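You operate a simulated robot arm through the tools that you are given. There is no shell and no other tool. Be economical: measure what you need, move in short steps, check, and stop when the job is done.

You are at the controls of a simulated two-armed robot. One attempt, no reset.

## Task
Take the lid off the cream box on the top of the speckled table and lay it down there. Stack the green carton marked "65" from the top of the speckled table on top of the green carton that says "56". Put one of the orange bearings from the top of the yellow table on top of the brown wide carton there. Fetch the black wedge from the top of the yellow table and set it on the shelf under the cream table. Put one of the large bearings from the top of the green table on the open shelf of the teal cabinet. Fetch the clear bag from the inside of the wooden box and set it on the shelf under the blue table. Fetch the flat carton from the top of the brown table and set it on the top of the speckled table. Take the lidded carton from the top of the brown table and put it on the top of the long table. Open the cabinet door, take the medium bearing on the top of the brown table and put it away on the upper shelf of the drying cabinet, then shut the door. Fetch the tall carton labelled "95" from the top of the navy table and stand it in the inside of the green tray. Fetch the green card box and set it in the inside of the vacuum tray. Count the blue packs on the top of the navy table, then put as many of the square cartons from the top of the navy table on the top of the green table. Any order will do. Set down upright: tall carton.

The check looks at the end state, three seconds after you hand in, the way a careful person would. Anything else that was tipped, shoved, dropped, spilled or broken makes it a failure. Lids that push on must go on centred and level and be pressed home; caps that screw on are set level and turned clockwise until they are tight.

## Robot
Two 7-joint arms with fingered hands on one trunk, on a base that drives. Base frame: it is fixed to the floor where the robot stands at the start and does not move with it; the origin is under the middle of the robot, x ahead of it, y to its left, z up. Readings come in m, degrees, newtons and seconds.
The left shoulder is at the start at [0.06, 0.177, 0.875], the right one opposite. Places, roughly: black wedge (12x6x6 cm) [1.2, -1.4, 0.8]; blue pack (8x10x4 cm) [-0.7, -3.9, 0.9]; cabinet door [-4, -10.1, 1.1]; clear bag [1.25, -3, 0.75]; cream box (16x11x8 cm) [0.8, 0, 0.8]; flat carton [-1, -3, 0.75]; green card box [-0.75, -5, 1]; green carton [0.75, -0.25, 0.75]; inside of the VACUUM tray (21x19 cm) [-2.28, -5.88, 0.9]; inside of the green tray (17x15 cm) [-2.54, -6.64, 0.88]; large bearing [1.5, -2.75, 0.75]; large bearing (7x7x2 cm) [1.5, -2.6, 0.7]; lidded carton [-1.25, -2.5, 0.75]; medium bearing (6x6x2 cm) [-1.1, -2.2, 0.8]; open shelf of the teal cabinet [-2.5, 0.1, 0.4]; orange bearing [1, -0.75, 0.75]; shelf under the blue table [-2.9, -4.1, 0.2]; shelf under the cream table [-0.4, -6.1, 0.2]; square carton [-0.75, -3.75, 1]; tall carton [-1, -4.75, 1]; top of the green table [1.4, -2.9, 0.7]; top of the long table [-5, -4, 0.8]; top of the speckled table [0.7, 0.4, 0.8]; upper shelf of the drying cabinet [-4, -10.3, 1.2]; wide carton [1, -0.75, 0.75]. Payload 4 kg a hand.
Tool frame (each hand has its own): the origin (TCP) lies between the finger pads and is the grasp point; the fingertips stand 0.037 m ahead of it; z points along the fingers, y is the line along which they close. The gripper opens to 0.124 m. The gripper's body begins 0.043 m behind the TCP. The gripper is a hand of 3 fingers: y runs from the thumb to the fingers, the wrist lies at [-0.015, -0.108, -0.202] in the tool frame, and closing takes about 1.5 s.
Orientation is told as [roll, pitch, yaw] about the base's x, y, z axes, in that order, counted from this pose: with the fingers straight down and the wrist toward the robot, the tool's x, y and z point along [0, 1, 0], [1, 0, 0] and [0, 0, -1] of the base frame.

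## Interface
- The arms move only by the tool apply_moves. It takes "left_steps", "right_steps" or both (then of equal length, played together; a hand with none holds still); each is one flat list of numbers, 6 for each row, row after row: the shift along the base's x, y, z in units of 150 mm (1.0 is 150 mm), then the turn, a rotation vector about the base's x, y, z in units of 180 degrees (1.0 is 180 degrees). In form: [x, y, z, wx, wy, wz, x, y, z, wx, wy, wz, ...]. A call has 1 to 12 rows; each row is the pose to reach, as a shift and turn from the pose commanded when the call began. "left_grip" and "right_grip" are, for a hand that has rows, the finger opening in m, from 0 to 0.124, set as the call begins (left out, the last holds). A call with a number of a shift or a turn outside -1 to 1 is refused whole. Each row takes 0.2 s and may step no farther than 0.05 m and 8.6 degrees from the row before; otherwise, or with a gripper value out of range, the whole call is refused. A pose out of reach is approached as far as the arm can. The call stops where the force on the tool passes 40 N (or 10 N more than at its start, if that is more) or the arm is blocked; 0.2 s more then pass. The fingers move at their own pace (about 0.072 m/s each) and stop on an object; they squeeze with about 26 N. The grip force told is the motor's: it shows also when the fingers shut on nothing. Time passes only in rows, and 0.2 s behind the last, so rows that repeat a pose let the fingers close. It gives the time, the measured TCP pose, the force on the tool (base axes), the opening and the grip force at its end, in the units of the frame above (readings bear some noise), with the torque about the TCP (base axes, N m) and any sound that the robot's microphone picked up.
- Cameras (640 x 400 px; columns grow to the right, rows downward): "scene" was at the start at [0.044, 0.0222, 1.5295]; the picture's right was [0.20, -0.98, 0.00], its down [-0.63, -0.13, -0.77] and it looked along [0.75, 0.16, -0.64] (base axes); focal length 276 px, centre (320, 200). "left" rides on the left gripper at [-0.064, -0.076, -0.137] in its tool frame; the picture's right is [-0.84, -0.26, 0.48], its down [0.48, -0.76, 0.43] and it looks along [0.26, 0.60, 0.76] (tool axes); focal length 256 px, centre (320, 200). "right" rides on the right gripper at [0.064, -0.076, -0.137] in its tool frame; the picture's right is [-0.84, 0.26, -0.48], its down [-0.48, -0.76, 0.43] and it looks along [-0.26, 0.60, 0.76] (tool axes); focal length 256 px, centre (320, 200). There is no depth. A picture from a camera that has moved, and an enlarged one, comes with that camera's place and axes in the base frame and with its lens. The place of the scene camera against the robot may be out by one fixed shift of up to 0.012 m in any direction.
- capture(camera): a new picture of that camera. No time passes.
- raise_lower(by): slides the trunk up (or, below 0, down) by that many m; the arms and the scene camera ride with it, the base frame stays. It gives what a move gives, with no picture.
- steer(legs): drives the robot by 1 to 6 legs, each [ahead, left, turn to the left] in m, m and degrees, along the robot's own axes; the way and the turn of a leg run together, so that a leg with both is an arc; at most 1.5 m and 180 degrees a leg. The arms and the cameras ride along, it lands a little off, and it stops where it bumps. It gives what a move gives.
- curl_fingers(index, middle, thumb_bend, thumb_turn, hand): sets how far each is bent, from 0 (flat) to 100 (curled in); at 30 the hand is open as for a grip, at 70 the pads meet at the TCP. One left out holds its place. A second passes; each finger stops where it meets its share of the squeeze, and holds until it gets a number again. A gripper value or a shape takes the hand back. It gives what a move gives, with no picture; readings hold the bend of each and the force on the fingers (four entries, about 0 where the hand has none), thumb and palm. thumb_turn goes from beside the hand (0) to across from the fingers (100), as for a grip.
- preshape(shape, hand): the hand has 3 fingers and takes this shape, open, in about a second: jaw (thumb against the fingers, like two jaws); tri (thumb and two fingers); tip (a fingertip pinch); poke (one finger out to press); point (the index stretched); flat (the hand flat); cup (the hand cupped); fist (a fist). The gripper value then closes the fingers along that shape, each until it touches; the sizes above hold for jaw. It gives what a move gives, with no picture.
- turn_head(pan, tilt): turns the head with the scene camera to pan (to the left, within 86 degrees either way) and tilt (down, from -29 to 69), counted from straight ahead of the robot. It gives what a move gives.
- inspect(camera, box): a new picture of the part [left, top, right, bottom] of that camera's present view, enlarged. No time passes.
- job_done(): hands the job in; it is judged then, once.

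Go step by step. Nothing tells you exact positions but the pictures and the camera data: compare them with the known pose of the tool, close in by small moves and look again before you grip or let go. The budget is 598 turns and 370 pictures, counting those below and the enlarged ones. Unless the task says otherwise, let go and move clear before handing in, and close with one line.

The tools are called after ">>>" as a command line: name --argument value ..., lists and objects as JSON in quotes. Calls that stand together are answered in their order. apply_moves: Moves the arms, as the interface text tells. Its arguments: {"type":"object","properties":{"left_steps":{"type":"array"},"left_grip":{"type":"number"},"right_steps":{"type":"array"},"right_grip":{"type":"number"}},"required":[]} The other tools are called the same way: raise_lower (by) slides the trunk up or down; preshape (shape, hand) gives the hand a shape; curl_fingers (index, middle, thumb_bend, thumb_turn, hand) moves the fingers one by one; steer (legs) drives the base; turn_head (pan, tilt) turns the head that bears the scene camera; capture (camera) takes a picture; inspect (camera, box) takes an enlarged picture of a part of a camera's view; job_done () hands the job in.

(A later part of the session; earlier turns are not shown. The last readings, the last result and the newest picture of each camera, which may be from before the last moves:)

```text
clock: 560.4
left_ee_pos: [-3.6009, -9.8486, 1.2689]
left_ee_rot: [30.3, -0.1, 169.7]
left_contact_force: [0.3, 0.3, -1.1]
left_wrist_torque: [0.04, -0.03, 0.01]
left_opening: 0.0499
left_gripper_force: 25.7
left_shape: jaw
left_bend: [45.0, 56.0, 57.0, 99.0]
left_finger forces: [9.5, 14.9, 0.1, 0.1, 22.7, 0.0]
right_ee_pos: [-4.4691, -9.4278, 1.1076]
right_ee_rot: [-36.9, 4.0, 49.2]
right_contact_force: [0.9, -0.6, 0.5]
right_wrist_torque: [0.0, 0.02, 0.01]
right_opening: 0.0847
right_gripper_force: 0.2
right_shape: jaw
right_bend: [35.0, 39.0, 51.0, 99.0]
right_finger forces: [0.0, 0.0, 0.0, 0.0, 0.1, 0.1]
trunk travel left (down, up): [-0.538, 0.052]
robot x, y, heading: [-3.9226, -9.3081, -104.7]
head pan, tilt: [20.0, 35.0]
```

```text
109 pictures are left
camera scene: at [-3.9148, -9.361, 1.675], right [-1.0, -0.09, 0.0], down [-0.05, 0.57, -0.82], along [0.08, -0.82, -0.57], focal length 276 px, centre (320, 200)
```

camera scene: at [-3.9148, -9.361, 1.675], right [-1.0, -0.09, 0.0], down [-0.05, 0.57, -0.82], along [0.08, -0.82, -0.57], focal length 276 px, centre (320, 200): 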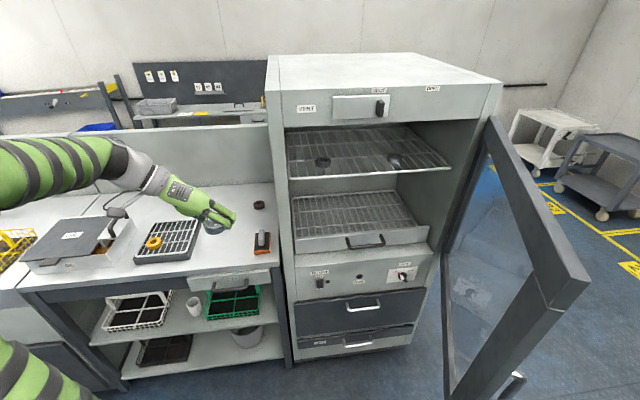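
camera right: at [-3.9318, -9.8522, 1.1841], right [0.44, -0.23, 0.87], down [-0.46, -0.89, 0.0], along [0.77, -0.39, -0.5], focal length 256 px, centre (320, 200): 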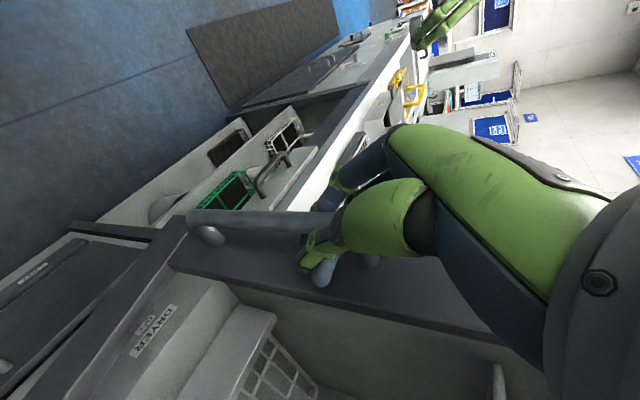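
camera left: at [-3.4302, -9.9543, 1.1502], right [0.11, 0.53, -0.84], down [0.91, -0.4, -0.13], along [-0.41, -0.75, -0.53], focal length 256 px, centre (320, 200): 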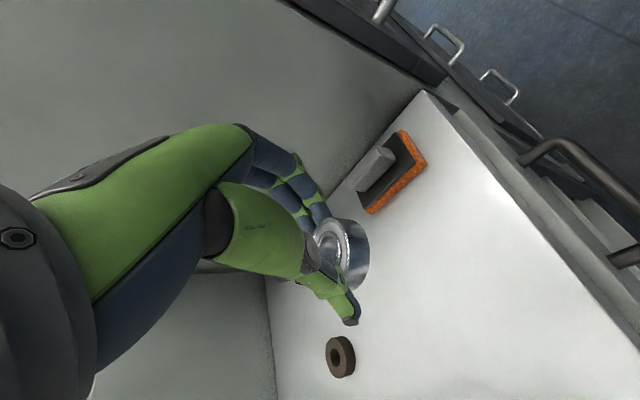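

>>> apply_moves --left_steps '[-0.2, 0, 0.1, -0.033, 0.006, 0, -0.4, 0, 0.2, -0.066, 0.012, 0, -0.6, 0, 0.3, -0.098, 0.018, 0, -0.8, -0.02, 0.4, -0.131, 0.024, 0, -1, -0.04, 0.4, -0.164, 0.03, 0]'

>>> apply_moves --left_steps '[-0.25, -0.1, 0, 0, 0, 0, -0.5, -0.2, 0, 0, 0, 0, -0.75, -0.3, 0, 0, 0, 0, -1, -0.4, 0, 0, 0, 0]'

>>> capture --camera "scene"

>>> capture --camera "left"

```text
clock: 561.6
left_ee_pos: [-3.7482, -9.8562, 1.3266]
left_ee_rot: [60.4, -0.1, 169.7]
left_contact_force: [0.4, 0.6, -1.4]
left_wrist_torque: [-0.01, 0.0, -0.02]
left_opening: 0.0501
left_gripper_force: 25.8
left_shape: jaw
left_bend: [45.0, 56.0, 57.0, 99.0]
left_finger forces: [9.5, 14.8, 0.1, 0.1, 22.8, 0.0]
right_ee_pos: [-4.4685, -9.4288, 1.1091]
right_ee_rot: [-37.1, 4.1, 49.0]
right_contact_force: [0.3, 0.2, -0.2]
right_wrist_torque: [0.0, -0.04, 0.0]
right_opening: 0.0847
right_gripper_force: 0.0
right_shape: jaw
right_bend: [35.0, 39.0, 51.0, 99.0]
right_finger forces: [0.0, 0.1, 0.1, 0.0, 0.0, 0.0]
trunk travel left (down, up): [-0.538, 0.052]
robot x, y, heading: [-3.9226, -9.3094, -104.7]
head pan, tilt: [20.0, 35.0]
```

```text
clock: 562.6
left_ee_pos: [-3.902, -9.9157, 1.3272]
left_ee_rot: [60.4, 0.0, 169.7]
left_contact_force: [0.8, -0.2, -1.5]
left_wrist_torque: [0.03, -0.01, 0.05]
left_opening: 0.0497
left_gripper_force: 26.2
left_shape: jaw
left_bend: [45.0, 56.0, 57.0, 99.0]
left_finger forces: [9.5, 14.8, 0.0, 0.0, 22.8, 0.0]
right_ee_pos: [-4.4707, -9.4296, 1.1092]
right_ee_rot: [-37.0, 3.9, 49.2]
right_contact_force: [0.4, -0.4, 0.0]
right_wrist_torque: [0.01, -0.02, 0.04]
right_opening: 0.0849
right_gripper_force: 0.0
right_shape: jaw
right_bend: [35.0, 39.0, 51.0, 99.0]
right_finger forces: [0.0, 0.1, 0.0, 0.0, 0.0, 0.1]
trunk travel left (down, up): [-0.538, 0.052]
robot x, y, heading: [-3.922, -9.3038, -104.5]
head pan, tilt: [20.0, 35.0]
```

```text
108 pictures are left
camera scene: at [-3.9161, -9.3613, 1.675], right [-1.0, -0.09, 0.0], down [-0.05, 0.57, -0.82], along [0.08, -0.82, -0.57], focal length 276 px, centre (320, 200)
```

scene: 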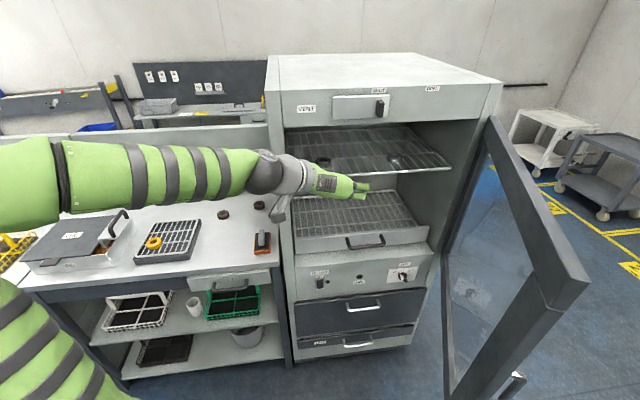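

```text
107 pictures are left
camera left: at [-3.7988, -9.7812, 1.3419], right [0.25, -0.05, -0.97], down [0.64, -0.74, 0.21], along [-0.73, -0.67, -0.16], focal length 256 px, centre (320, 200)
```

left: 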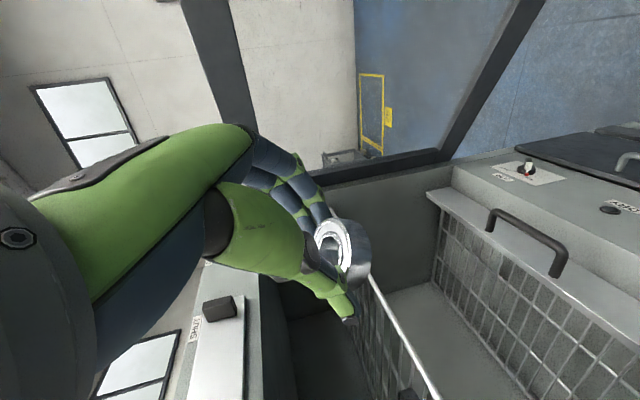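

>>> apply_moves --left_steps '[-0.06, -0.2, 0, 0, 0, 0, -0.12, -0.4, 0, 0, 0, 0, -0.18, -0.6, 0, 0, 0, 0, -0.24, -0.8, 0, 0, 0, 0]'

>>> capture --camera "left"

>>> inspect --camera "scene" --box '[260, 80, 460, 240]'

```text
clock: 563.6
left_ee_pos: [-3.937, -10.0343, 1.3267]
left_ee_rot: [60.4, -0.1, 169.6]
left_contact_force: [-0.3, -1.2, -1.4]
left_wrist_torque: [0.03, -0.05, 0.02]
left_opening: 0.0497
left_gripper_force: 26.2
left_shape: jaw
left_bend: [45.0, 56.0, 57.0, 99.0]
left_finger forces: [9.3, 14.8, 0.1, 0.1, 22.6, 0.0]
right_ee_pos: [-4.4685, -9.4294, 1.1088]
right_ee_rot: [-37.0, 4.0, 49.3]
right_contact_force: [-0.7, 0.8, -0.3]
right_wrist_torque: [0.0, 0.0, 0.02]
right_opening: 0.0849
right_gripper_force: 0.1
right_shape: jaw
right_bend: [35.0, 39.0, 51.0, 99.0]
right_finger forces: [0.1, 0.0, 0.1, 0.0, 0.0, 0.1]
trunk travel left (down, up): [-0.538, 0.052]
robot x, y, heading: [-3.9234, -9.307, -104.6]
head pan, tilt: [20.0, 35.0]
```

```text
106 pictures are left
camera left: at [-3.8345, -9.901, 1.3404], right [0.25, -0.05, -0.97], down [0.64, -0.74, 0.21], along [-0.73, -0.67, -0.15], focal length 256 px, centre (320, 200)
```

left: 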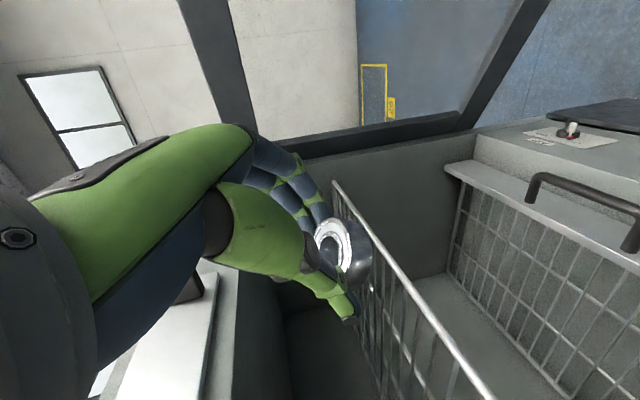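

```text
2.50 times, centred on (360, 160) of scene
camera zoom: at [-3.9148, -9.3621, 1.675], right [-1.0, -0.09, 0.0], down [-0.05, 0.57, -0.82], along [0.08, -0.82, -0.57], focal length 691 px, centre (220, 300)
```

zoom: 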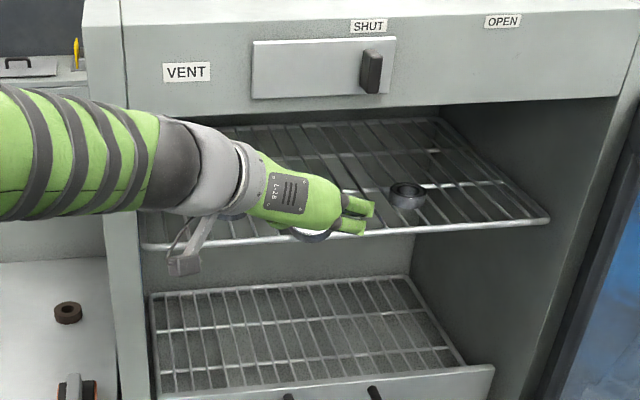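

>>> apply_moves --left_steps '[-0.03, -0.16, 0, 0, 0, 0, -0.06, -0.32, 0, 0, 0, 0, -0.09, -0.48, 0, 0, 0, 0, -0.113, -0.643, 0, 0, 0, 0, -0.113, -0.643, -0.06, 0, 0, 0, -0.113, -0.643, -0.11, 0, 0, 0, -0.113, -0.643, -0.15, 0, 0, 0]'

>>> capture --camera "left"

>>> inspect --camera "scene" --box '[260, 80, 460, 240]'

```text
clock: 565.2
left_ee_pos: [-3.9532, -10.1311, 1.306]
left_ee_rot: [60.4, 0.1, 169.6]
left_contact_force: [-0.4, -0.9, -1.7]
left_wrist_torque: [0.02, -0.02, -0.04]
left_opening: 0.0498
left_gripper_force: 26.1
left_shape: jaw
left_bend: [45.0, 56.0, 57.0, 99.0]
left_finger forces: [9.4, 14.8, 0.1, 0.0, 22.5, 0.0]
right_ee_pos: [-4.4692, -9.4278, 1.109]
right_ee_rot: [-37.0, 4.2, 49.2]
right_contact_force: [0.2, 0.1, 0.2]
right_wrist_torque: [0.02, 0.04, 0.02]
right_opening: 0.0849
right_gripper_force: 0.0
right_shape: jaw
right_bend: [35.0, 39.0, 51.0, 99.0]
right_finger forces: [0.0, 0.0, 0.0, 0.0, 0.1, 0.0]
trunk travel left (down, up): [-0.538, 0.052]
robot x, y, heading: [-3.9216, -9.3081, -104.6]
head pan, tilt: [20.0, 35.0]
```

```text
104 pictures are left
camera left: at [-3.851, -9.9967, 1.3188], right [0.25, -0.05, -0.97], down [0.64, -0.74, 0.21], along [-0.73, -0.67, -0.15], focal length 256 px, centre (320, 200)
```

left: 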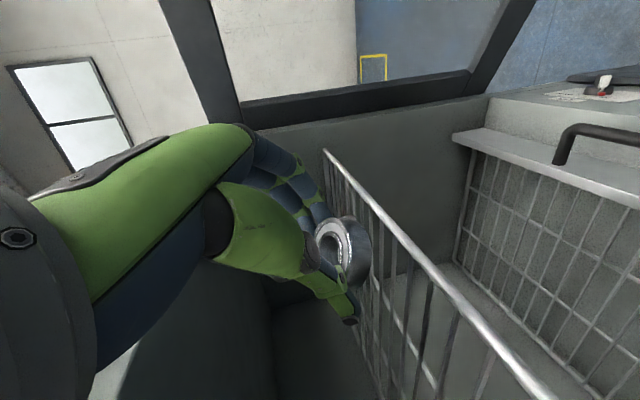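

```text
2.50 times, centred on (360, 160) of scene
camera zoom: at [-3.9147, -9.3611, 1.6751], right [-1.0, -0.09, 0.0], down [-0.05, 0.57, -0.82], along [0.08, -0.82, -0.57], focal length 691 px, centre (220, 300)
```

zoom: 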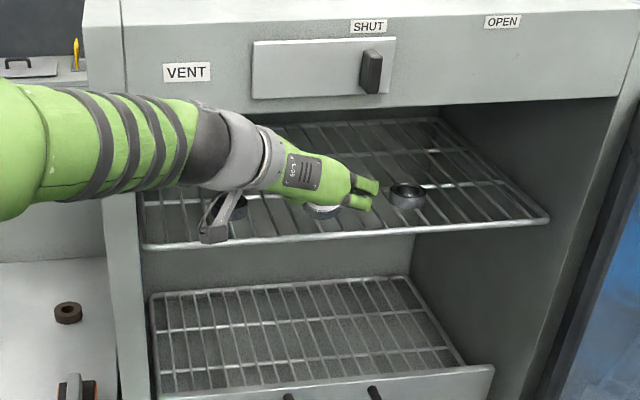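

>>> apply_moves --left_steps '[0, 0, -0.03, 0, 0, 0, 0, 0, -0.055, 0, 0, 0, 0, 0, -0.08, 0, 0, 0, 0, 0, -0.105, 0, 0, 0, 0, 0, -0.13, 0, 0, 0, 0, 0, -0.155, 0, 0, 0, 0, 0, -0.18, 0, 0, 0]'

>>> inspect --camera "scene" --box '[300, 110, 420, 200]'

>>> capture --camera "left"

```text
clock: 566.8
left_ee_pos: [-3.9537, -10.1297, 1.279]
left_ee_rot: [60.4, 0.2, 169.6]
left_contact_force: [-0.9, 0.3, -1.1]
left_wrist_torque: [0.01, 0.0, -0.02]
left_opening: 0.0496
left_gripper_force: 25.3
left_shape: jaw
left_bend: [45.0, 56.0, 57.0, 99.0]
left_finger forces: [9.3, 14.8, 0.1, 0.0, 22.4, 0.0]
right_ee_pos: [-4.4682, -9.4303, 1.1082]
right_ee_rot: [-37.0, 4.1, 49.1]
right_contact_force: [0.1, 0.0, 0.0]
right_wrist_torque: [-0.05, 0.01, 0.01]
right_opening: 0.0845
right_gripper_force: 0.0
right_shape: jaw
right_bend: [35.0, 39.0, 51.0, 99.0]
right_finger forces: [0.0, 0.0, 0.0, 0.0, 0.1, 0.1]
trunk travel left (down, up): [-0.538, 0.052]
robot x, y, heading: [-3.9218, -9.3061, -104.8]
head pan, tilt: [20.0, 35.0]
```

```text
4.44 times, centred on (360, 155) of scene
camera zoom: at [-3.9147, -9.3612, 1.675], right [-1.0, -0.09, 0.0], down [-0.05, 0.57, -0.82], along [0.08, -0.82, -0.57], focal length 1229 px, centre (142, 400)
```

zoom: 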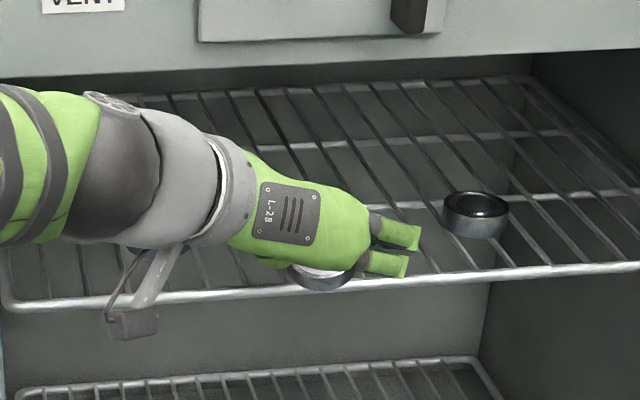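

```text
101 pictures are left
camera left: at [-3.8515, -9.9965, 1.292], right [0.25, -0.05, -0.97], down [0.64, -0.74, 0.21], along [-0.73, -0.67, -0.15], focal length 256 px, centre (320, 200)
```

left: 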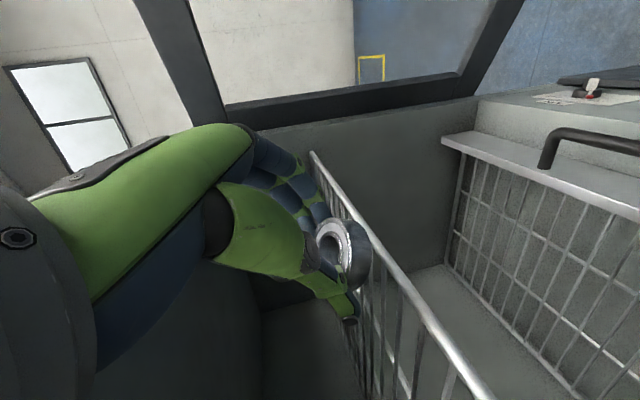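

>>> apply_moves --left_steps '[0, 0, 0.05, 0, 0, 0, 0.02, -0.1, 0.06, 0, 0, 0, 0.045, -0.22, 0.06, 0, 0, 0, 0.073, -0.36, 0.06, 0, 0, 0, 0.073, -0.36, 0.03, 0, 0, 0, 0.073, -0.36, 0.0, 0, 0, 0]'

>>> inspect --camera "scene" --box '[300, 110, 420, 200]'

```text
clock: 568.2
left_ee_pos: [-3.942, -10.1841, 1.2778]
left_ee_rot: [60.4, 0.0, 169.6]
left_contact_force: [-0.2, -0.2, -1.4]
left_wrist_torque: [0.02, -0.01, -0.01]
left_opening: 0.0497
left_gripper_force: 26.3
left_shape: jaw
left_bend: [45.0, 56.0, 57.0, 99.0]
left_finger forces: [9.3, 14.7, 0.0, 0.0, 22.4, 0.0]
right_ee_pos: [-4.47, -9.4282, 1.1083]
right_ee_rot: [-37.0, 4.1, 49.3]
right_contact_force: [0.2, 0.2, -0.6]
right_wrist_torque: [-0.04, -0.02, 0.0]
right_opening: 0.085
right_gripper_force: 0.1
right_shape: jaw
right_bend: [35.0, 39.0, 51.0, 99.0]
right_finger forces: [0.1, 0.1, 0.0, 0.0, 0.0, 0.0]
trunk travel left (down, up): [-0.538, 0.052]
robot x, y, heading: [-3.9208, -9.3062, -104.6]
head pan, tilt: [20.0, 35.0]
```

```text
4.44 times, centred on (360, 155) of scene
camera zoom: at [-3.9146, -9.3614, 1.675], right [-1.0, -0.09, 0.0], down [-0.05, 0.57, -0.82], along [0.08, -0.82, -0.57], focal length 1229 px, centre (142, 400)
```

zoom: 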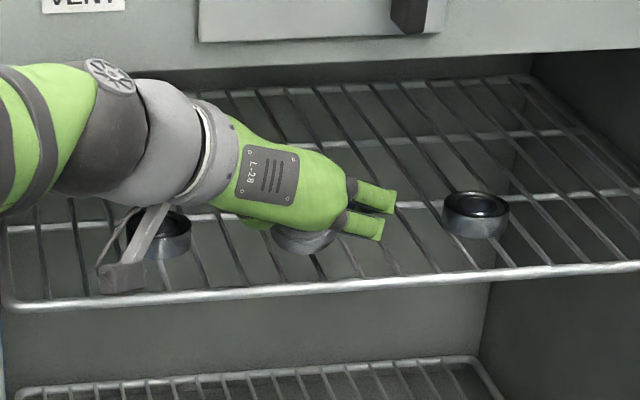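

>>> apply_moves --left_steps '[0, 0, -0.02, 0, 0, 0, 0, 0, -0.04, 0, 0, 0, 0, 0, -0.06, 0, 0, 0, 0, 0, -0.08, 0, 0, 0, 0, 0, -0.1, 0, 0, 0, 0, 0, -0.12, 0, 0, 0]'

>>> inspect --camera "scene" --box '[300, 110, 420, 200]'

```text
clock: 569.6
left_ee_pos: [-3.9421, -10.1848, 1.2603]
left_ee_rot: [60.3, 0.0, 169.7]
left_contact_force: [-0.3, 0.1, -1.5]
left_wrist_torque: [0.01, -0.01, 0.01]
left_opening: 0.05
left_gripper_force: 26.0
left_shape: jaw
left_bend: [45.0, 56.0, 57.0, 99.0]
left_finger forces: [9.3, 14.7, 0.0, 0.1, 22.4, 0.0]
right_ee_pos: [-4.4692, -9.4284, 1.1079]
right_ee_rot: [-37.0, 4.1, 49.3]
right_contact_force: [0.3, 0.4, -0.4]
right_wrist_torque: [0.03, 0.0, 0.04]
right_opening: 0.085
right_gripper_force: 0.2
right_shape: jaw
right_bend: [35.0, 39.0, 51.0, 99.0]
right_finger forces: [0.0, 0.0, 0.1, 0.0, 0.1, 0.0]
trunk travel left (down, up): [-0.538, 0.052]
robot x, y, heading: [-3.9161, -9.3081, -104.4]
head pan, tilt: [20.0, 35.0]
```

```text
4.44 times, centred on (360, 155) of scene
camera zoom: at [-3.9147, -9.3613, 1.675], right [-1.0, -0.09, 0.0], down [-0.05, 0.57, -0.82], along [0.08, -0.82, -0.57], focal length 1229 px, centre (142, 400)
```

zoom: 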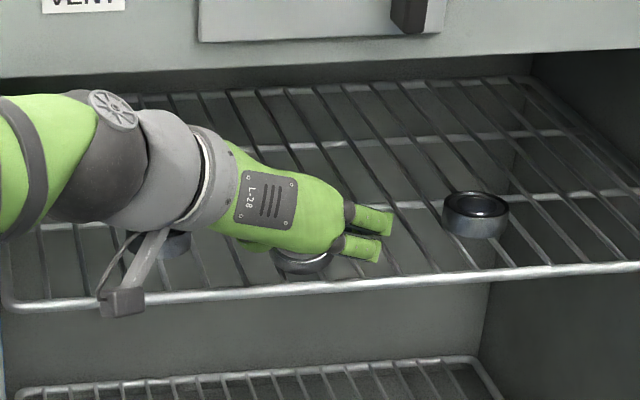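

>>> apply_moves --left_steps '[0, 0, -0.02, 0, 0, 0, 0, 0, -0.04, 0, 0, 0, 0, 0, -0.06, 0, 0, 0, 0, 0, -0.08, 0, 0, 0, 0, 0, -0.1, 0, 0, 0, 0, 0, -0.12, 0, 0, 0]'

>>> inspect --camera "scene" --box '[300, 110, 420, 200]'

>>> capture --camera "left"

```text
clock: 571.0
left_ee_pos: [-3.9434, -10.1841, 1.2443]
left_ee_rot: [60.5, 0.2, 169.6]
left_contact_force: [-1.2, -3.5, 12.2]
left_wrist_torque: [-0.02, -0.05, 0.0]
left_opening: 0.0483
left_gripper_force: 26.1
left_shape: jaw
left_bend: [45.0, 57.0, 57.0, 100.0]
left_finger forces: [11.9, 16.4, 0.0, 0.1, 25.5, 0.0]
right_ee_pos: [-4.4691, -9.4277, 1.1085]
right_ee_rot: [-37.0, 4.1, 49.2]
right_contact_force: [-0.8, -0.8, 0.4]
right_wrist_torque: [-0.01, 0.03, 0.01]
right_opening: 0.0847
right_gripper_force: 0.1
right_shape: jaw
right_bend: [35.0, 39.0, 51.0, 99.0]
right_finger forces: [0.0, 0.0, 0.1, 0.0, 0.0, 0.0]
trunk travel left (down, up): [-0.538, 0.052]
robot x, y, heading: [-3.9202, -9.3065, -105.0]
head pan, tilt: [20.0, 35.0]
```

```text
4.44 times, centred on (360, 155) of scene
camera zoom: at [-3.9149, -9.3602, 1.6752], right [-1.0, -0.09, 0.0], down [-0.05, 0.57, -0.82], along [0.08, -0.82, -0.57], focal length 1229 px, centre (142, 400)
```

zoom: 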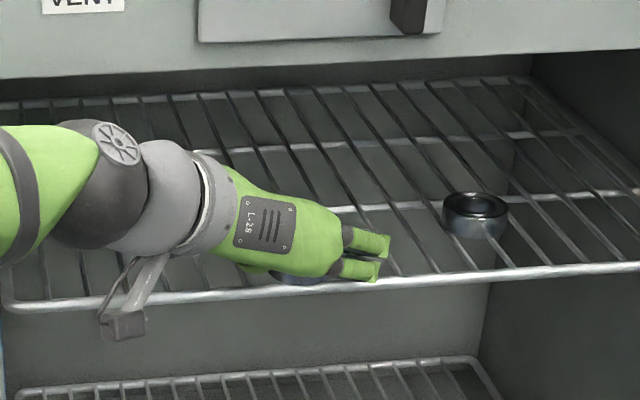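

```text
97 pictures are left
camera left: at [-3.8402, -10.0505, 1.257], right [0.25, -0.05, -0.97], down [0.64, -0.74, 0.21], along [-0.73, -0.67, -0.15], focal length 256 px, centre (320, 200)
```

left: 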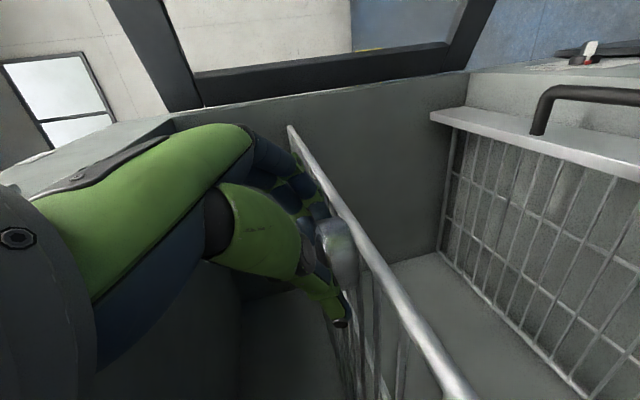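

>>> apply_moves --left_steps '[0, 0, 0.06, 0, 0, 0, 0, 0, 0.1, 0, 0, 0, 0.02, -0.11, 0.1, 0, 0, 0, 0.045, -0.22, 0.1, 0, 0, 0, 0.067, -0.33, 0.1, 0, 0, 0, 0.067, -0.33, 0.07, 0, 0, 0, 0.067, -0.33, 0.045, 0, 0, 0, 0.067, -0.33, 0.02, 0, 0, 0, 0.067, -0.33, 0.0, 0, 0, 0]'

>>> inspect --camera "scene" --box '[300, 110, 420, 200]'

```text
clock: 573.0
left_ee_pos: [-3.933, -10.2357, 1.2474]
left_ee_rot: [60.7, 0.1, 169.7]
left_contact_force: [-1.8, -1.9, 9.5]
left_wrist_torque: [-0.04, -0.05, -0.04]
left_opening: 0.0477
left_gripper_force: 26.0
left_shape: jaw
left_bend: [45.0, 57.0, 57.0, 100.0]
left_finger forces: [11.1, 15.7, 0.1, 0.1, 22.4, 0.1]
right_ee_pos: [-4.4698, -9.4288, 1.109]
right_ee_rot: [-37.0, 4.1, 49.2]
right_contact_force: [-0.6, -0.1, 0.3]
right_wrist_torque: [-0.04, -0.02, 0.0]
right_opening: 0.0848
right_gripper_force: 0.0
right_shape: jaw
right_bend: [35.0, 39.0, 51.0, 99.0]
right_finger forces: [0.1, 0.0, 0.0, 0.1, 0.0, 0.0]
trunk travel left (down, up): [-0.538, 0.052]
robot x, y, heading: [-3.9208, -9.3074, -104.9]
head pan, tilt: [20.0, 35.0]
```

```text
4.44 times, centred on (360, 155) of scene
camera zoom: at [-3.9149, -9.3614, 1.6755], right [-1.0, -0.09, 0.0], down [-0.05, 0.57, -0.82], along [0.08, -0.82, -0.57], focal length 1229 px, centre (142, 400)
```

zoom: 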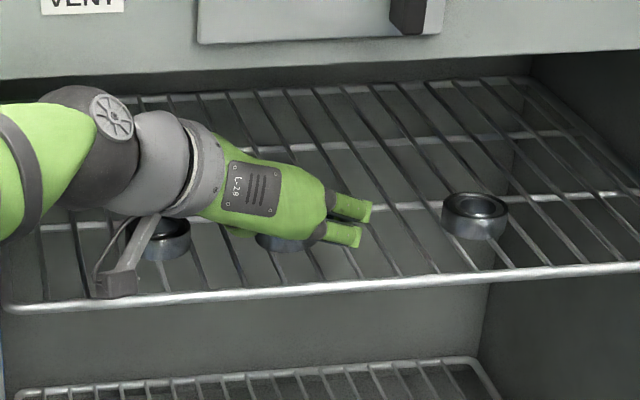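

>>> apply_moves --left_steps '[0, 0, 0, 0, 0, 0, 0, 0, 0, 0, 0, 0, 0, 0, 0, 0, 0, 0, 0, 0, 0, 0, 0, 0]' --left_grip 0.07

>>> apply_moves --left_steps '[0.01, 0.06, 0.035, 0, 0, 0, 0.03, 0.15, 0.09, 0, 0, 0, 0.04, 0.35, 0.12, 0, 0, 0, 0.05, 0.6, 0.15, 0, 0, 0, 0.06, 0.85, 0.18, 0, 0, 0, 0.06, 1, 0.2, 0, 0, 0]'

>>> inspect --camera "scene" --box '[270, 90, 470, 220]'

```text
clock: 574.0
left_ee_pos: [-3.9327, -10.2337, 1.242]
left_ee_rot: [60.4, 0.1, 169.7]
left_contact_force: [2.4, 0.6, 4.5]
left_wrist_torque: [-0.04, 0.17, 0.03]
left_opening: 0.069
left_gripper_force: 0.0
left_shape: jaw
left_bend: [41.0, 43.0, 54.0, 100.0]
left_finger forces: [4.4, 0.0, 0.0, 0.0, 0.5, 0.1]
right_ee_pos: [-4.4685, -9.4281, 1.1084]
right_ee_rot: [-37.1, 4.1, 49.3]
right_contact_force: [0.0, -0.3, -0.2]
right_wrist_torque: [0.01, 0.03, -0.02]
right_opening: 0.0846
right_gripper_force: 0.0
right_shape: jaw
right_bend: [35.0, 39.0, 51.0, 99.0]
right_finger forces: [0.0, 0.0, 0.0, 0.0, 0.1, 0.1]
trunk travel left (down, up): [-0.538, 0.052]
robot x, y, heading: [-3.9247, -9.3032, -104.5]
head pan, tilt: [20.0, 35.0]
```

```text
clock: 575.4
left_ee_pos: [-3.924, -10.0831, 1.2738]
left_ee_rot: [60.4, 0.1, 169.5]
left_contact_force: [-0.7, -0.7, 0.0]
left_wrist_torque: [0.01, 0.02, -0.01]
left_opening: 0.0701
left_gripper_force: 0.0
left_shape: jaw
left_bend: [40.0, 43.0, 54.0, 99.0]
left_finger forces: [0.0, 0.1, 0.0, 0.0, 0.0, 0.0]
right_ee_pos: [-4.4703, -9.4279, 1.1084]
right_ee_rot: [-37.1, 4.1, 49.2]
right_contact_force: [1.2, 0.2, 0.2]
right_wrist_torque: [0.01, 0.03, 0.0]
right_opening: 0.0846
right_gripper_force: 0.1
right_shape: jaw
right_bend: [35.0, 39.0, 51.0, 99.0]
right_finger forces: [0.0, 0.0, 0.0, 0.1, 0.0, 0.1]
trunk travel left (down, up): [-0.538, 0.052]
robot x, y, heading: [-3.9202, -9.3099, -104.3]
head pan, tilt: [20.0, 35.0]
```

```text
3.08 times, centred on (370, 155) of scene
camera zoom: at [-3.9148, -9.3605, 1.675], right [-1.0, -0.09, 0.0], down [-0.05, 0.57, -0.82], along [0.08, -0.82, -0.57], focal length 851 px, centre (166, 338)
```

zoom: 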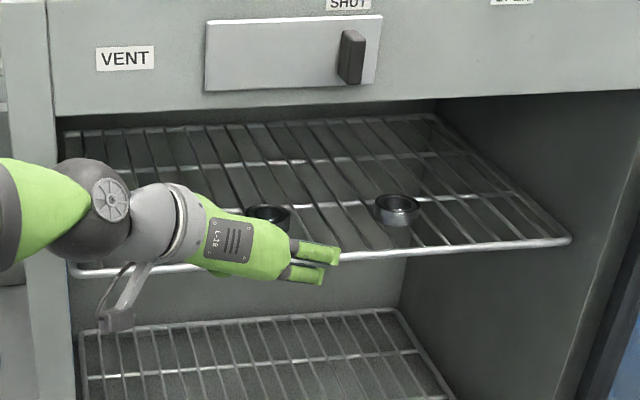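

>>> apply_moves --left_steps '[0.05, 0.25, 0.03, 0, 0, 0, 0.1, 0.5, 0.06, 0, 0, 0, 0.2, 0.75, 0.1, 0, 0, 0, 0.35, 0.95, 0.1, 0, 0, 0, 0.6, 1, 0.1, 0, 0, 0, 0.85, 1, 0.1, 0, 0, 0]'

>>> apply_moves --left_steps '[0.25, 0, 0, 0.033, -0.006, 0, 0.5, 0, 0, 0.066, -0.012, 0, 0.75, 0, 0, 0.098, -0.018, 0, 1, 0.1, 0, 0.131, -0.024, 0, 1, 0.2, 0, 0.164, -0.03, 0]'

>>> turn_head --pan 0 --tilt 40

>>> capture --camera "scene"

```text
clock: 576.8
left_ee_pos: [-3.7961, -9.9342, 1.2869]
left_ee_rot: [60.4, 0.1, 169.6]
left_contact_force: [-0.9, 0.0, 0.3]
left_wrist_torque: [0.03, 0.03, -0.03]
left_opening: 0.0701
left_gripper_force: 0.1
left_shape: jaw
left_bend: [40.0, 43.0, 54.0, 99.0]
left_finger forces: [0.0, 0.0, 0.0, 0.0, 0.0, 0.1]
right_ee_pos: [-4.4686, -9.4285, 1.1094]
right_ee_rot: [-36.9, 4.1, 49.2]
right_contact_force: [0.9, 0.3, -0.4]
right_wrist_torque: [0.0, 0.02, -0.02]
right_opening: 0.0845
right_gripper_force: 0.0
right_shape: jaw
right_bend: [35.0, 39.0, 51.0, 99.0]
right_finger forces: [0.1, 0.0, 0.0, 0.1, 0.1, 0.0]
trunk travel left (down, up): [-0.538, 0.052]
robot x, y, heading: [-3.9232, -9.31, -104.7]
head pan, tilt: [20.0, 35.0]
```

```text
clock: 578.0
left_ee_pos: [-3.6473, -9.9045, 1.2866]
left_ee_rot: [30.3, 0.0, 169.5]
left_contact_force: [-0.1, 0.1, -0.1]
left_wrist_torque: [-0.01, -0.01, 0.0]
left_opening: 0.07
left_gripper_force: 0.1
left_shape: jaw
left_bend: [40.0, 43.0, 54.0, 99.0]
left_finger forces: [0.0, 0.0, 0.0, 0.0, 0.1, 0.0]
right_ee_pos: [-4.47, -9.4282, 1.1076]
right_ee_rot: [-37.1, 4.1, 49.1]
right_contact_force: [0.4, 0.2, 0.6]
right_wrist_torque: [0.03, 0.0, 0.0]
right_opening: 0.0848
right_gripper_force: 0.0
right_shape: jaw
right_bend: [35.0, 39.0, 51.0, 99.0]
right_finger forces: [0.0, 0.1, 0.0, 0.1, 0.0, 0.1]
trunk travel left (down, up): [-0.538, 0.052]
robot x, y, heading: [-3.9183, -9.3061, -104.7]
head pan, tilt: [20.0, 35.0]
```

```text
clock: 578.8
left_ee_pos: [-3.6465, -9.9057, 1.287]
left_ee_rot: [30.3, 0.0, 169.6]
left_contact_force: [-0.5, 0.1, 0.7]
left_wrist_torque: [-0.03, -0.01, 0.02]
left_opening: 0.0701
left_gripper_force: 0.0
left_shape: jaw
left_bend: [40.0, 43.0, 54.0, 99.0]
left_finger forces: [0.0, 0.0, 0.0, 0.1, 0.1, 0.1]
right_ee_pos: [-4.4686, -9.4277, 1.1089]
right_ee_rot: [-37.0, 4.1, 49.2]
right_contact_force: [-0.5, -0.6, 0.7]
right_wrist_torque: [0.0, -0.02, 0.0]
right_opening: 0.0846
right_gripper_force: 0.0
right_shape: jaw
right_bend: [35.0, 39.0, 51.0, 99.0]
right_finger forces: [0.0, 0.0, 0.0, 0.0, 0.0, 0.0]
trunk travel left (down, up): [-0.538, 0.052]
robot x, y, heading: [-3.9242, -9.3027, -104.7]
head pan, tilt: [0.0, 40.0]
```

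```text
94 pictures are left
camera scene: at [-3.9443, -9.3555, 1.6675], right [-0.97, 0.25, 0.0], down [0.16, 0.62, -0.77], along [-0.19, -0.74, -0.64], focal length 276 px, centre (320, 200)
```

scene: 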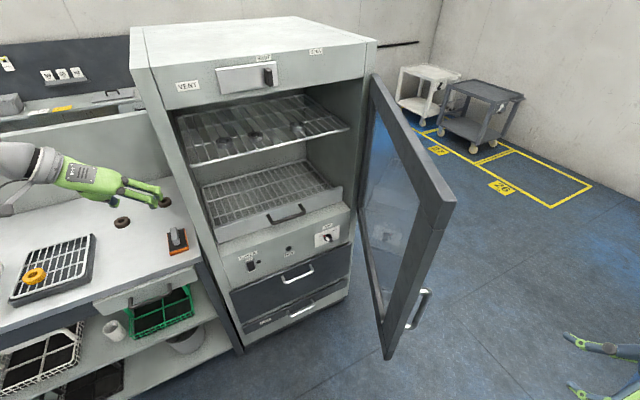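

>>> preshape --hand "right" --shape "fist"

>>> apply_moves --right_steps '[-0.25, -0.05, 0, 0, 0, 0, -0.5, -0.1, 0, 0, 0, 0, -0.75, -0.15, 0, 0, 0, 0, -0.9, -0.18, 0, 0, 0, 0]'

>>> steer --legs '[[0, 0, 22]]'

>>> capture --camera "scene"

```text
clock: 579.7
left_ee_pos: [-3.646, -9.9052, 1.2866]
left_ee_rot: [30.4, 0.0, 169.7]
left_contact_force: [0.3, -0.4, -0.1]
left_wrist_torque: [-0.04, -0.02, 0.0]
left_opening: 0.0703
left_gripper_force: 0.1
left_shape: jaw
left_bend: [40.0, 43.0, 54.0, 99.0]
left_finger forces: [0.1, 0.0, 0.0, 0.1, 0.0, 0.0]
right_ee_pos: [-4.4681, -9.429, 1.109]
right_ee_rot: [-37.0, 4.2, 49.2]
right_contact_force: [0.3, 0.2, 0.7]
right_wrist_torque: [0.05, 0.04, 0.0]
right_opening: 0.0002
right_gripper_force: 0.1
right_shape: fist
right_bend: [99.0, 100.0, 0.0, 85.0]
right_finger forces: [0.0, 0.0, 0.0, 0.1, 0.0, 0.1]
trunk travel left (down, up): [-0.538, 0.052]
robot x, y, heading: [-3.9211, -9.3035, -104.7]
head pan, tilt: [0.0, 40.0]
```

```text
clock: 580.7
left_ee_pos: [-3.6461, -9.9054, 1.286]
left_ee_rot: [30.3, 0.0, 169.6]
left_contact_force: [-0.1, 0.0, 0.1]
left_wrist_torque: [-0.01, 0.0, 0.04]
left_opening: 0.07
left_gripper_force: 0.1
left_shape: jaw
left_bend: [40.0, 43.0, 54.0, 99.0]
left_finger forces: [0.0, 0.1, 0.0, 0.0, 0.0, 0.1]
right_ee_pos: [-4.5881, -9.4635, 1.1028]
right_ee_rot: [-36.8, 4.2, 49.1]
right_contact_force: [0.4, 0.3, 0.0]
right_wrist_torque: [0.02, -0.04, 0.01]
right_opening: 0.0001
right_gripper_force: 0.0
right_shape: fist
right_bend: [99.0, 100.0, 0.0, 85.0]
right_finger forces: [0.0, 0.1, 0.1, 0.0, 0.0, 0.1]
right hand out of reach, approached as far as the arm can: row 4
trunk travel left (down, up): [-0.538, 0.052]
robot x, y, heading: [-3.9202, -9.3041, -104.8]
head pan, tilt: [0.0, 40.0]
```

```text
clock: 582.3
left_ee_pos: [-3.4426, -9.7587, 1.2852]
left_ee_rot: [30.4, 0.0, -168.4]
left_contact_force: [-0.6, 0.1, 0.5]
left_wrist_torque: [-0.02, 0.0, 0.05]
left_opening: 0.0701
left_gripper_force: 0.0
left_shape: jaw
left_bend: [40.0, 43.0, 54.0, 99.0]
left_finger forces: [0.1, 0.1, 0.0, 0.0, 0.1, 0.1]
right_ee_pos: [-4.4793, -9.7005, 1.1036]
right_ee_rot: [-36.9, 4.2, 70.9]
right_contact_force: [0.3, -0.1, -1.1]
right_wrist_torque: [0.01, 0.0, -0.01]
right_opening: 0.0
right_gripper_force: 0.0
right_shape: fist
right_bend: [99.0, 100.0, 0.0, 85.0]
right_finger forces: [0.0, 0.0, 0.0, 0.0, 0.0, 0.0]
trunk travel left (down, up): [-0.538, 0.052]
robot x, y, heading: [-3.9184, -9.3036, -82.7]
head pan, tilt: [0.0, 40.0]
```

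```text
93 pictures are left
camera scene: at [-3.9232, -9.3568, 1.6675], right [-0.99, -0.13, 0.0], down [-0.08, 0.64, -0.77], along [0.1, -0.76, -0.64], focal length 276 px, centre (320, 200)
```

scene: 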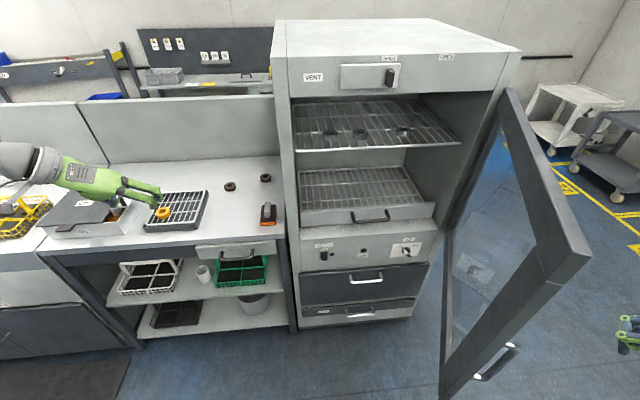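

>>> steer --legs '[[-0.08, 0, 4]]'

>>> apply_moves --right_steps '[0.15, -0.1, 0, 0, 0, 0, 0.35, -0.2, 0, 0, 0, 0, 0.6, -0.2, 0, 0, 0, 0, 0.85, -0.2, 0, 0, 0, 0, 1, -0.2, 0, 0, 0, 0]'

>>> capture --camera "scene"

```text
clock: 583.3
left_ee_pos: [-3.4265, -9.6458, 1.2872]
left_ee_rot: [30.5, -0.1, -164.4]
left_contact_force: [0.2, -0.1, -0.4]
left_wrist_torque: [-0.05, -0.02, 0.04]
left_opening: 0.0702
left_gripper_force: 0.1
left_shape: jaw
left_bend: [40.0, 43.0, 54.0, 99.0]
left_finger forces: [0.0, 0.0, 0.1, 0.0, 0.0, 0.1]
right_ee_pos: [-4.4638, -9.6587, 1.1033]
right_ee_rot: [-36.8, 4.2, 75.0]
right_contact_force: [0.6, 0.2, 0.8]
right_wrist_torque: [-0.03, -0.01, -0.01]
right_opening: 0.0
right_gripper_force: 0.2
right_shape: fist
right_bend: [99.0, 100.0, 0.0, 85.0]
right_finger forces: [0.0, 0.1, 0.0, 0.0, 0.1, 0.1]
trunk travel left (down, up): [-0.538, 0.052]
robot x, y, heading: [-3.9336, -9.232, -78.8]
head pan, tilt: [0.0, 40.0]
```

```text
clock: 584.5
left_ee_pos: [-3.4262, -9.6458, 1.2864]
left_ee_rot: [30.4, 0.1, -164.5]
left_contact_force: [0.2, -0.5, -0.6]
left_wrist_torque: [0.02, -0.01, 0.01]
left_opening: 0.0701
left_gripper_force: 0.0
left_shape: jaw
left_bend: [40.0, 43.0, 54.0, 99.0]
left_finger forces: [0.1, 0.1, 0.0, 0.1, 0.0, 0.0]
right_ee_pos: [-4.3129, -9.6901, 1.103]
right_ee_rot: [-36.9, 4.1, 74.9]
right_contact_force: [-0.5, 0.9, -0.7]
right_wrist_torque: [0.0, 0.01, -0.03]
right_opening: 0.0
right_gripper_force: 0.1
right_shape: fist
right_bend: [99.0, 100.0, 0.0, 85.0]
right_finger forces: [0.1, 0.0, 0.0, 0.0, 0.1, 0.0]
trunk travel left (down, up): [-0.538, 0.052]
robot x, y, heading: [-3.9346, -9.2264, -78.4]
head pan, tilt: [0.0, 40.0]
```

```text
92 pictures are left
camera scene: at [-3.9324, -9.2782, 1.6675], right [-0.98, -0.2, 0.0], down [-0.13, 0.63, -0.77], along [0.15, -0.75, -0.64], focal length 276 px, centre (320, 200)
```

scene: 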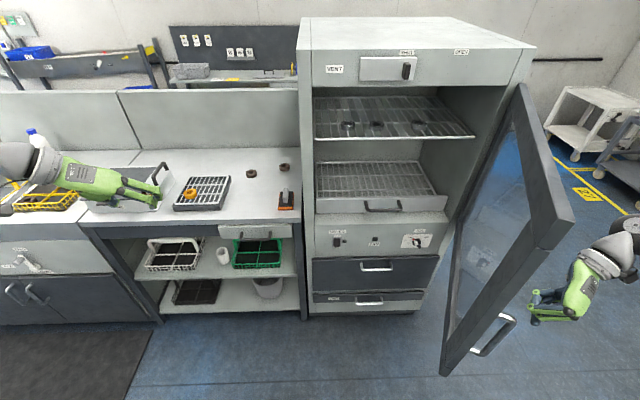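

>>> apply_moves --right_steps '[0.2, 0, 0, 0, 0, 0, 0.4, 0, 0, 0, 0, 0, 0.6, 0, 0, 0, 0, 0, 0.8, -0.02, 0, 0, 0, 0, 1, -0.04, 0, 0, 0, 0]'

>>> apply_moves --right_steps '[0.2, -0.08, 0, 0, 0, 0, 0.4, -0.17, 0, 0, 0, 0, 0.6, -0.27, 0, 0, 0, 0, 0.8, -0.38, 0, 0, 0, 0, 1, -0.5, 0, 0, 0, 0]'

>>> capture --camera "scene"

```text
clock: 585.7
left_ee_pos: [-3.4248, -9.6475, 1.2857]
left_ee_rot: [30.5, -0.1, -164.6]
left_contact_force: [-0.3, 0.0, -0.4]
left_wrist_torque: [-0.03, 0.0, 0.01]
left_opening: 0.0698
left_gripper_force: 0.0
left_shape: jaw
left_bend: [40.0, 43.0, 54.0, 99.0]
left_finger forces: [0.0, 0.0, 0.0, 0.0, 0.0, 0.0]
right_ee_pos: [-4.1628, -9.6965, 1.1026]
right_ee_rot: [-36.8, 4.1, 74.9]
right_contact_force: [-0.3, 0.1, -0.8]
right_wrist_torque: [-0.01, -0.05, -0.03]
right_opening: 0.0
right_gripper_force: 0.0
right_shape: fist
right_bend: [99.0, 100.0, 0.0, 85.0]
right_finger forces: [0.0, 0.0, 0.0, 0.0, 0.0, 0.1]
trunk travel left (down, up): [-0.538, 0.052]
robot x, y, heading: [-3.9361, -9.2306, -78.5]
head pan, tilt: [0.0, 40.0]
```

```text
clock: 586.9
left_ee_pos: [-3.4256, -9.6478, 1.2858]
left_ee_rot: [30.3, 0.0, -164.6]
left_contact_force: [-0.1, -0.4, -0.9]
left_wrist_torque: [0.0, -0.03, 0.02]
left_opening: 0.0698
left_gripper_force: 0.0
left_shape: jaw
left_bend: [40.0, 43.0, 54.0, 99.0]
left_finger forces: [0.0, 0.1, 0.1, 0.0, 0.0, 0.0]
right_ee_pos: [-4.0141, -9.7736, 1.105]
right_ee_rot: [-36.8, 4.1, 75.0]
right_contact_force: [-0.8, 0.1, 0.0]
right_wrist_torque: [-0.03, 0.0, -0.01]
right_opening: 0.0
right_gripper_force: 0.0
right_shape: fist
right_bend: [99.0, 100.0, 0.0, 85.0]
right_finger forces: [0.0, 0.1, 0.1, 0.0, 0.0, 0.0]
trunk travel left (down, up): [-0.538, 0.052]
robot x, y, heading: [-3.9362, -9.226, -78.8]
head pan, tilt: [0.0, 40.0]
```

```text
91 pictures are left
camera scene: at [-3.9316, -9.2788, 1.6674], right [-0.98, -0.2, 0.0], down [-0.13, 0.63, -0.77], along [0.15, -0.75, -0.64], focal length 276 px, centre (320, 200)
```

scene: 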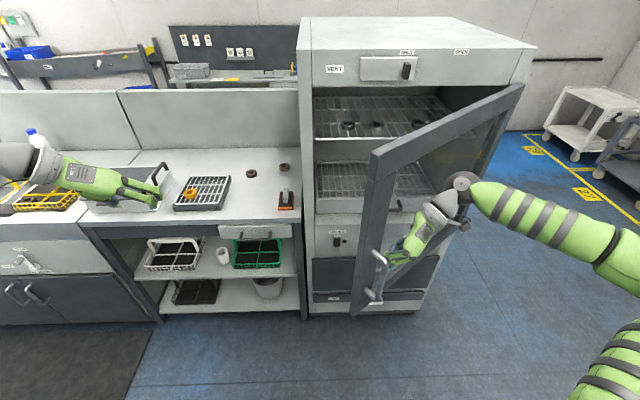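

>>> apply_moves --right_steps '[0.15, -0.12, 0, 0, 0, 0, 0.3, -0.26, 0, 0, 0, 0, 0.45, -0.42, 0, 0, 0, 0, 0.58, -0.6, 0, 0, 0, 0, 0.7, -0.8, 0, 0, 0, 0, 0.8, -1, 0, 0, 0, 0]'

>>> apply_moves --right_steps '[0.06, -0.15, 0, 0, 0, 0, 0.11, -0.3, 0, 0, 0, 0, 0.15, -0.45, 0, 0, 0, 0, 0.18, -0.6, 0, 0, 0, 0, 0.2, -0.75, 0, 0, 0, 0, 0.22, -0.9, 0, 0, 0, 0]'

>>> capture --camera "scene"

```text
clock: 588.3
left_ee_pos: [-3.426, -9.6471, 1.2868]
left_ee_rot: [30.3, 0.1, -164.4]
left_contact_force: [0.0, -0.4, 0.4]
left_wrist_torque: [0.01, 0.06, 0.05]
left_opening: 0.0701
left_gripper_force: 0.1
left_shape: jaw
left_bend: [40.0, 43.0, 54.0, 99.0]
left_finger forces: [0.1, 0.0, 0.1, 0.1, 0.0, 0.0]
right_ee_pos: [-3.8935, -9.9228, 1.1024]
right_ee_rot: [-36.8, 4.1, 75.0]
right_contact_force: [0.1, 0.5, 0.6]
right_wrist_torque: [0.02, -0.03, 0.02]
right_opening: 0.0
right_gripper_force: 0.1
right_shape: fist
right_bend: [99.0, 100.0, 0.0, 85.0]
right_finger forces: [0.0, 0.1, 0.1, 0.0, 0.1, 0.0]
trunk travel left (down, up): [-0.538, 0.052]
robot x, y, heading: [-3.934, -9.2308, -78.6]
head pan, tilt: [0.0, 40.0]
```

```text
clock: 589.7
left_ee_pos: [-3.4241, -9.6464, 1.2861]
left_ee_rot: [30.3, 0.1, -164.5]
left_contact_force: [1.4, 0.6, 0.3]
left_wrist_torque: [0.02, 0.04, -0.01]
left_opening: 0.0699
left_gripper_force: 0.0
left_shape: jaw
left_bend: [40.0, 43.0, 54.0, 99.0]
left_finger forces: [0.0, 0.0, 0.1, 0.1, 0.1, 0.0]
right_ee_pos: [-3.8654, -10.0196, 1.103]
right_ee_rot: [-36.8, 4.2, 75.0]
right_contact_force: [0.1, 0.5, 0.0]
right_wrist_torque: [0.0, 0.01, 0.0]
right_opening: 0.0001
right_gripper_force: 0.1
right_shape: fist
right_bend: [99.0, 100.0, 0.0, 85.0]
right_finger forces: [0.0, 0.0, 0.1, 0.0, 0.0, 0.1]
right hand out of reach, approached as far as the arm can: row 5, 6
trunk travel left (down, up): [-0.538, 0.052]
robot x, y, heading: [-3.9335, -9.2272, -78.7]
head pan, tilt: [0.0, 40.0]
```

```text
90 pictures are left
camera scene: at [-3.9315, -9.2786, 1.6675], right [-0.98, -0.2, 0.0], down [-0.13, 0.63, -0.77], along [0.15, -0.75, -0.64], focal length 276 px, centre (320, 200)
```

scene: 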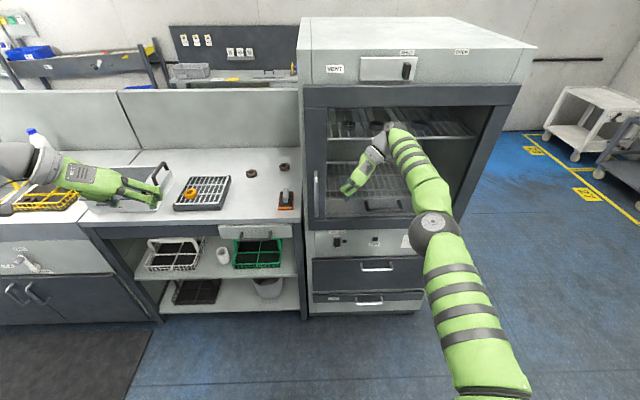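

>>> inspect --camera "scene" --box '[290, 70, 540, 250]'

```text
2.22 times, centred on (415, 160) of scene
camera zoom: at [-3.9315, -9.2786, 1.6675], right [-0.98, -0.2, 0.0], down [-0.13, 0.63, -0.77], along [0.15, -0.75, -0.64], focal length 614 px, centre (109, 289)
```

zoom: 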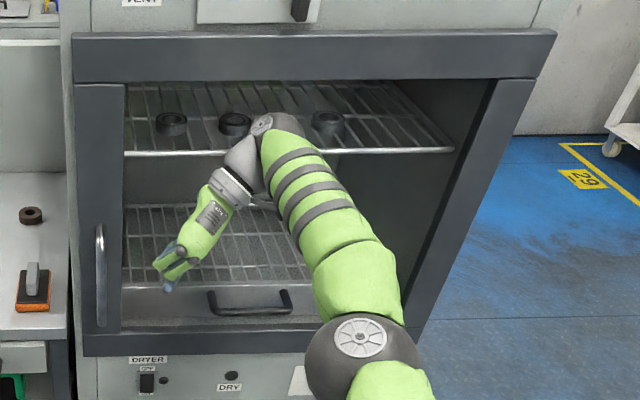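

>>> steer --legs '[[0.05, 0, 0]]'

>>> inspect --camera "scene" --box '[290, 70, 540, 250]'

```text
clock: 590.6
left_ee_pos: [-3.4253, -9.6607, 1.2909]
left_ee_rot: [31.0, 0.1, -165.1]
left_contact_force: [0.2, 0.7, 0.5]
left_wrist_torque: [0.03, -0.01, 0.04]
left_opening: 0.0701
left_gripper_force: 0.1
left_shape: jaw
left_bend: [40.0, 43.0, 54.0, 99.0]
left_finger forces: [0.1, 0.1, 0.1, 0.1, 0.0, 0.0]
right_ee_pos: [-3.8643, -10.0274, 1.1075]
right_ee_rot: [-36.7, 4.3, 75.2]
right_contact_force: [0.6, -0.6, -0.6]
right_wrist_torque: [0.01, 0.02, 0.0]
right_opening: 0.0001
right_gripper_force: 0.0
right_shape: fist
right_bend: [99.0, 100.0, 0.0, 85.0]
right_finger forces: [0.0, 0.0, 0.0, 0.1, 0.1, 0.0]
trunk travel left (down, up): [-0.538, 0.052]
robot x, y, heading: [-3.9274, -9.2478, -79.0]
head pan, tilt: [0.0, 40.0]
stopped in leg 1: the robot was blocked; the commanded pose is now the measured one
```

```text
2.22 times, centred on (415, 160) of scene
camera zoom: at [-3.9302, -9.2846, 1.6681], right [-0.98, -0.19, 0.0], down [-0.12, 0.63, -0.77], along [0.14, -0.76, -0.64], focal length 614 px, centre (109, 289)
```

zoom: 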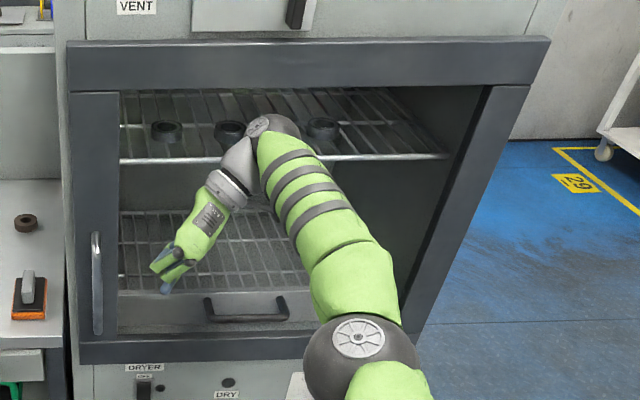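

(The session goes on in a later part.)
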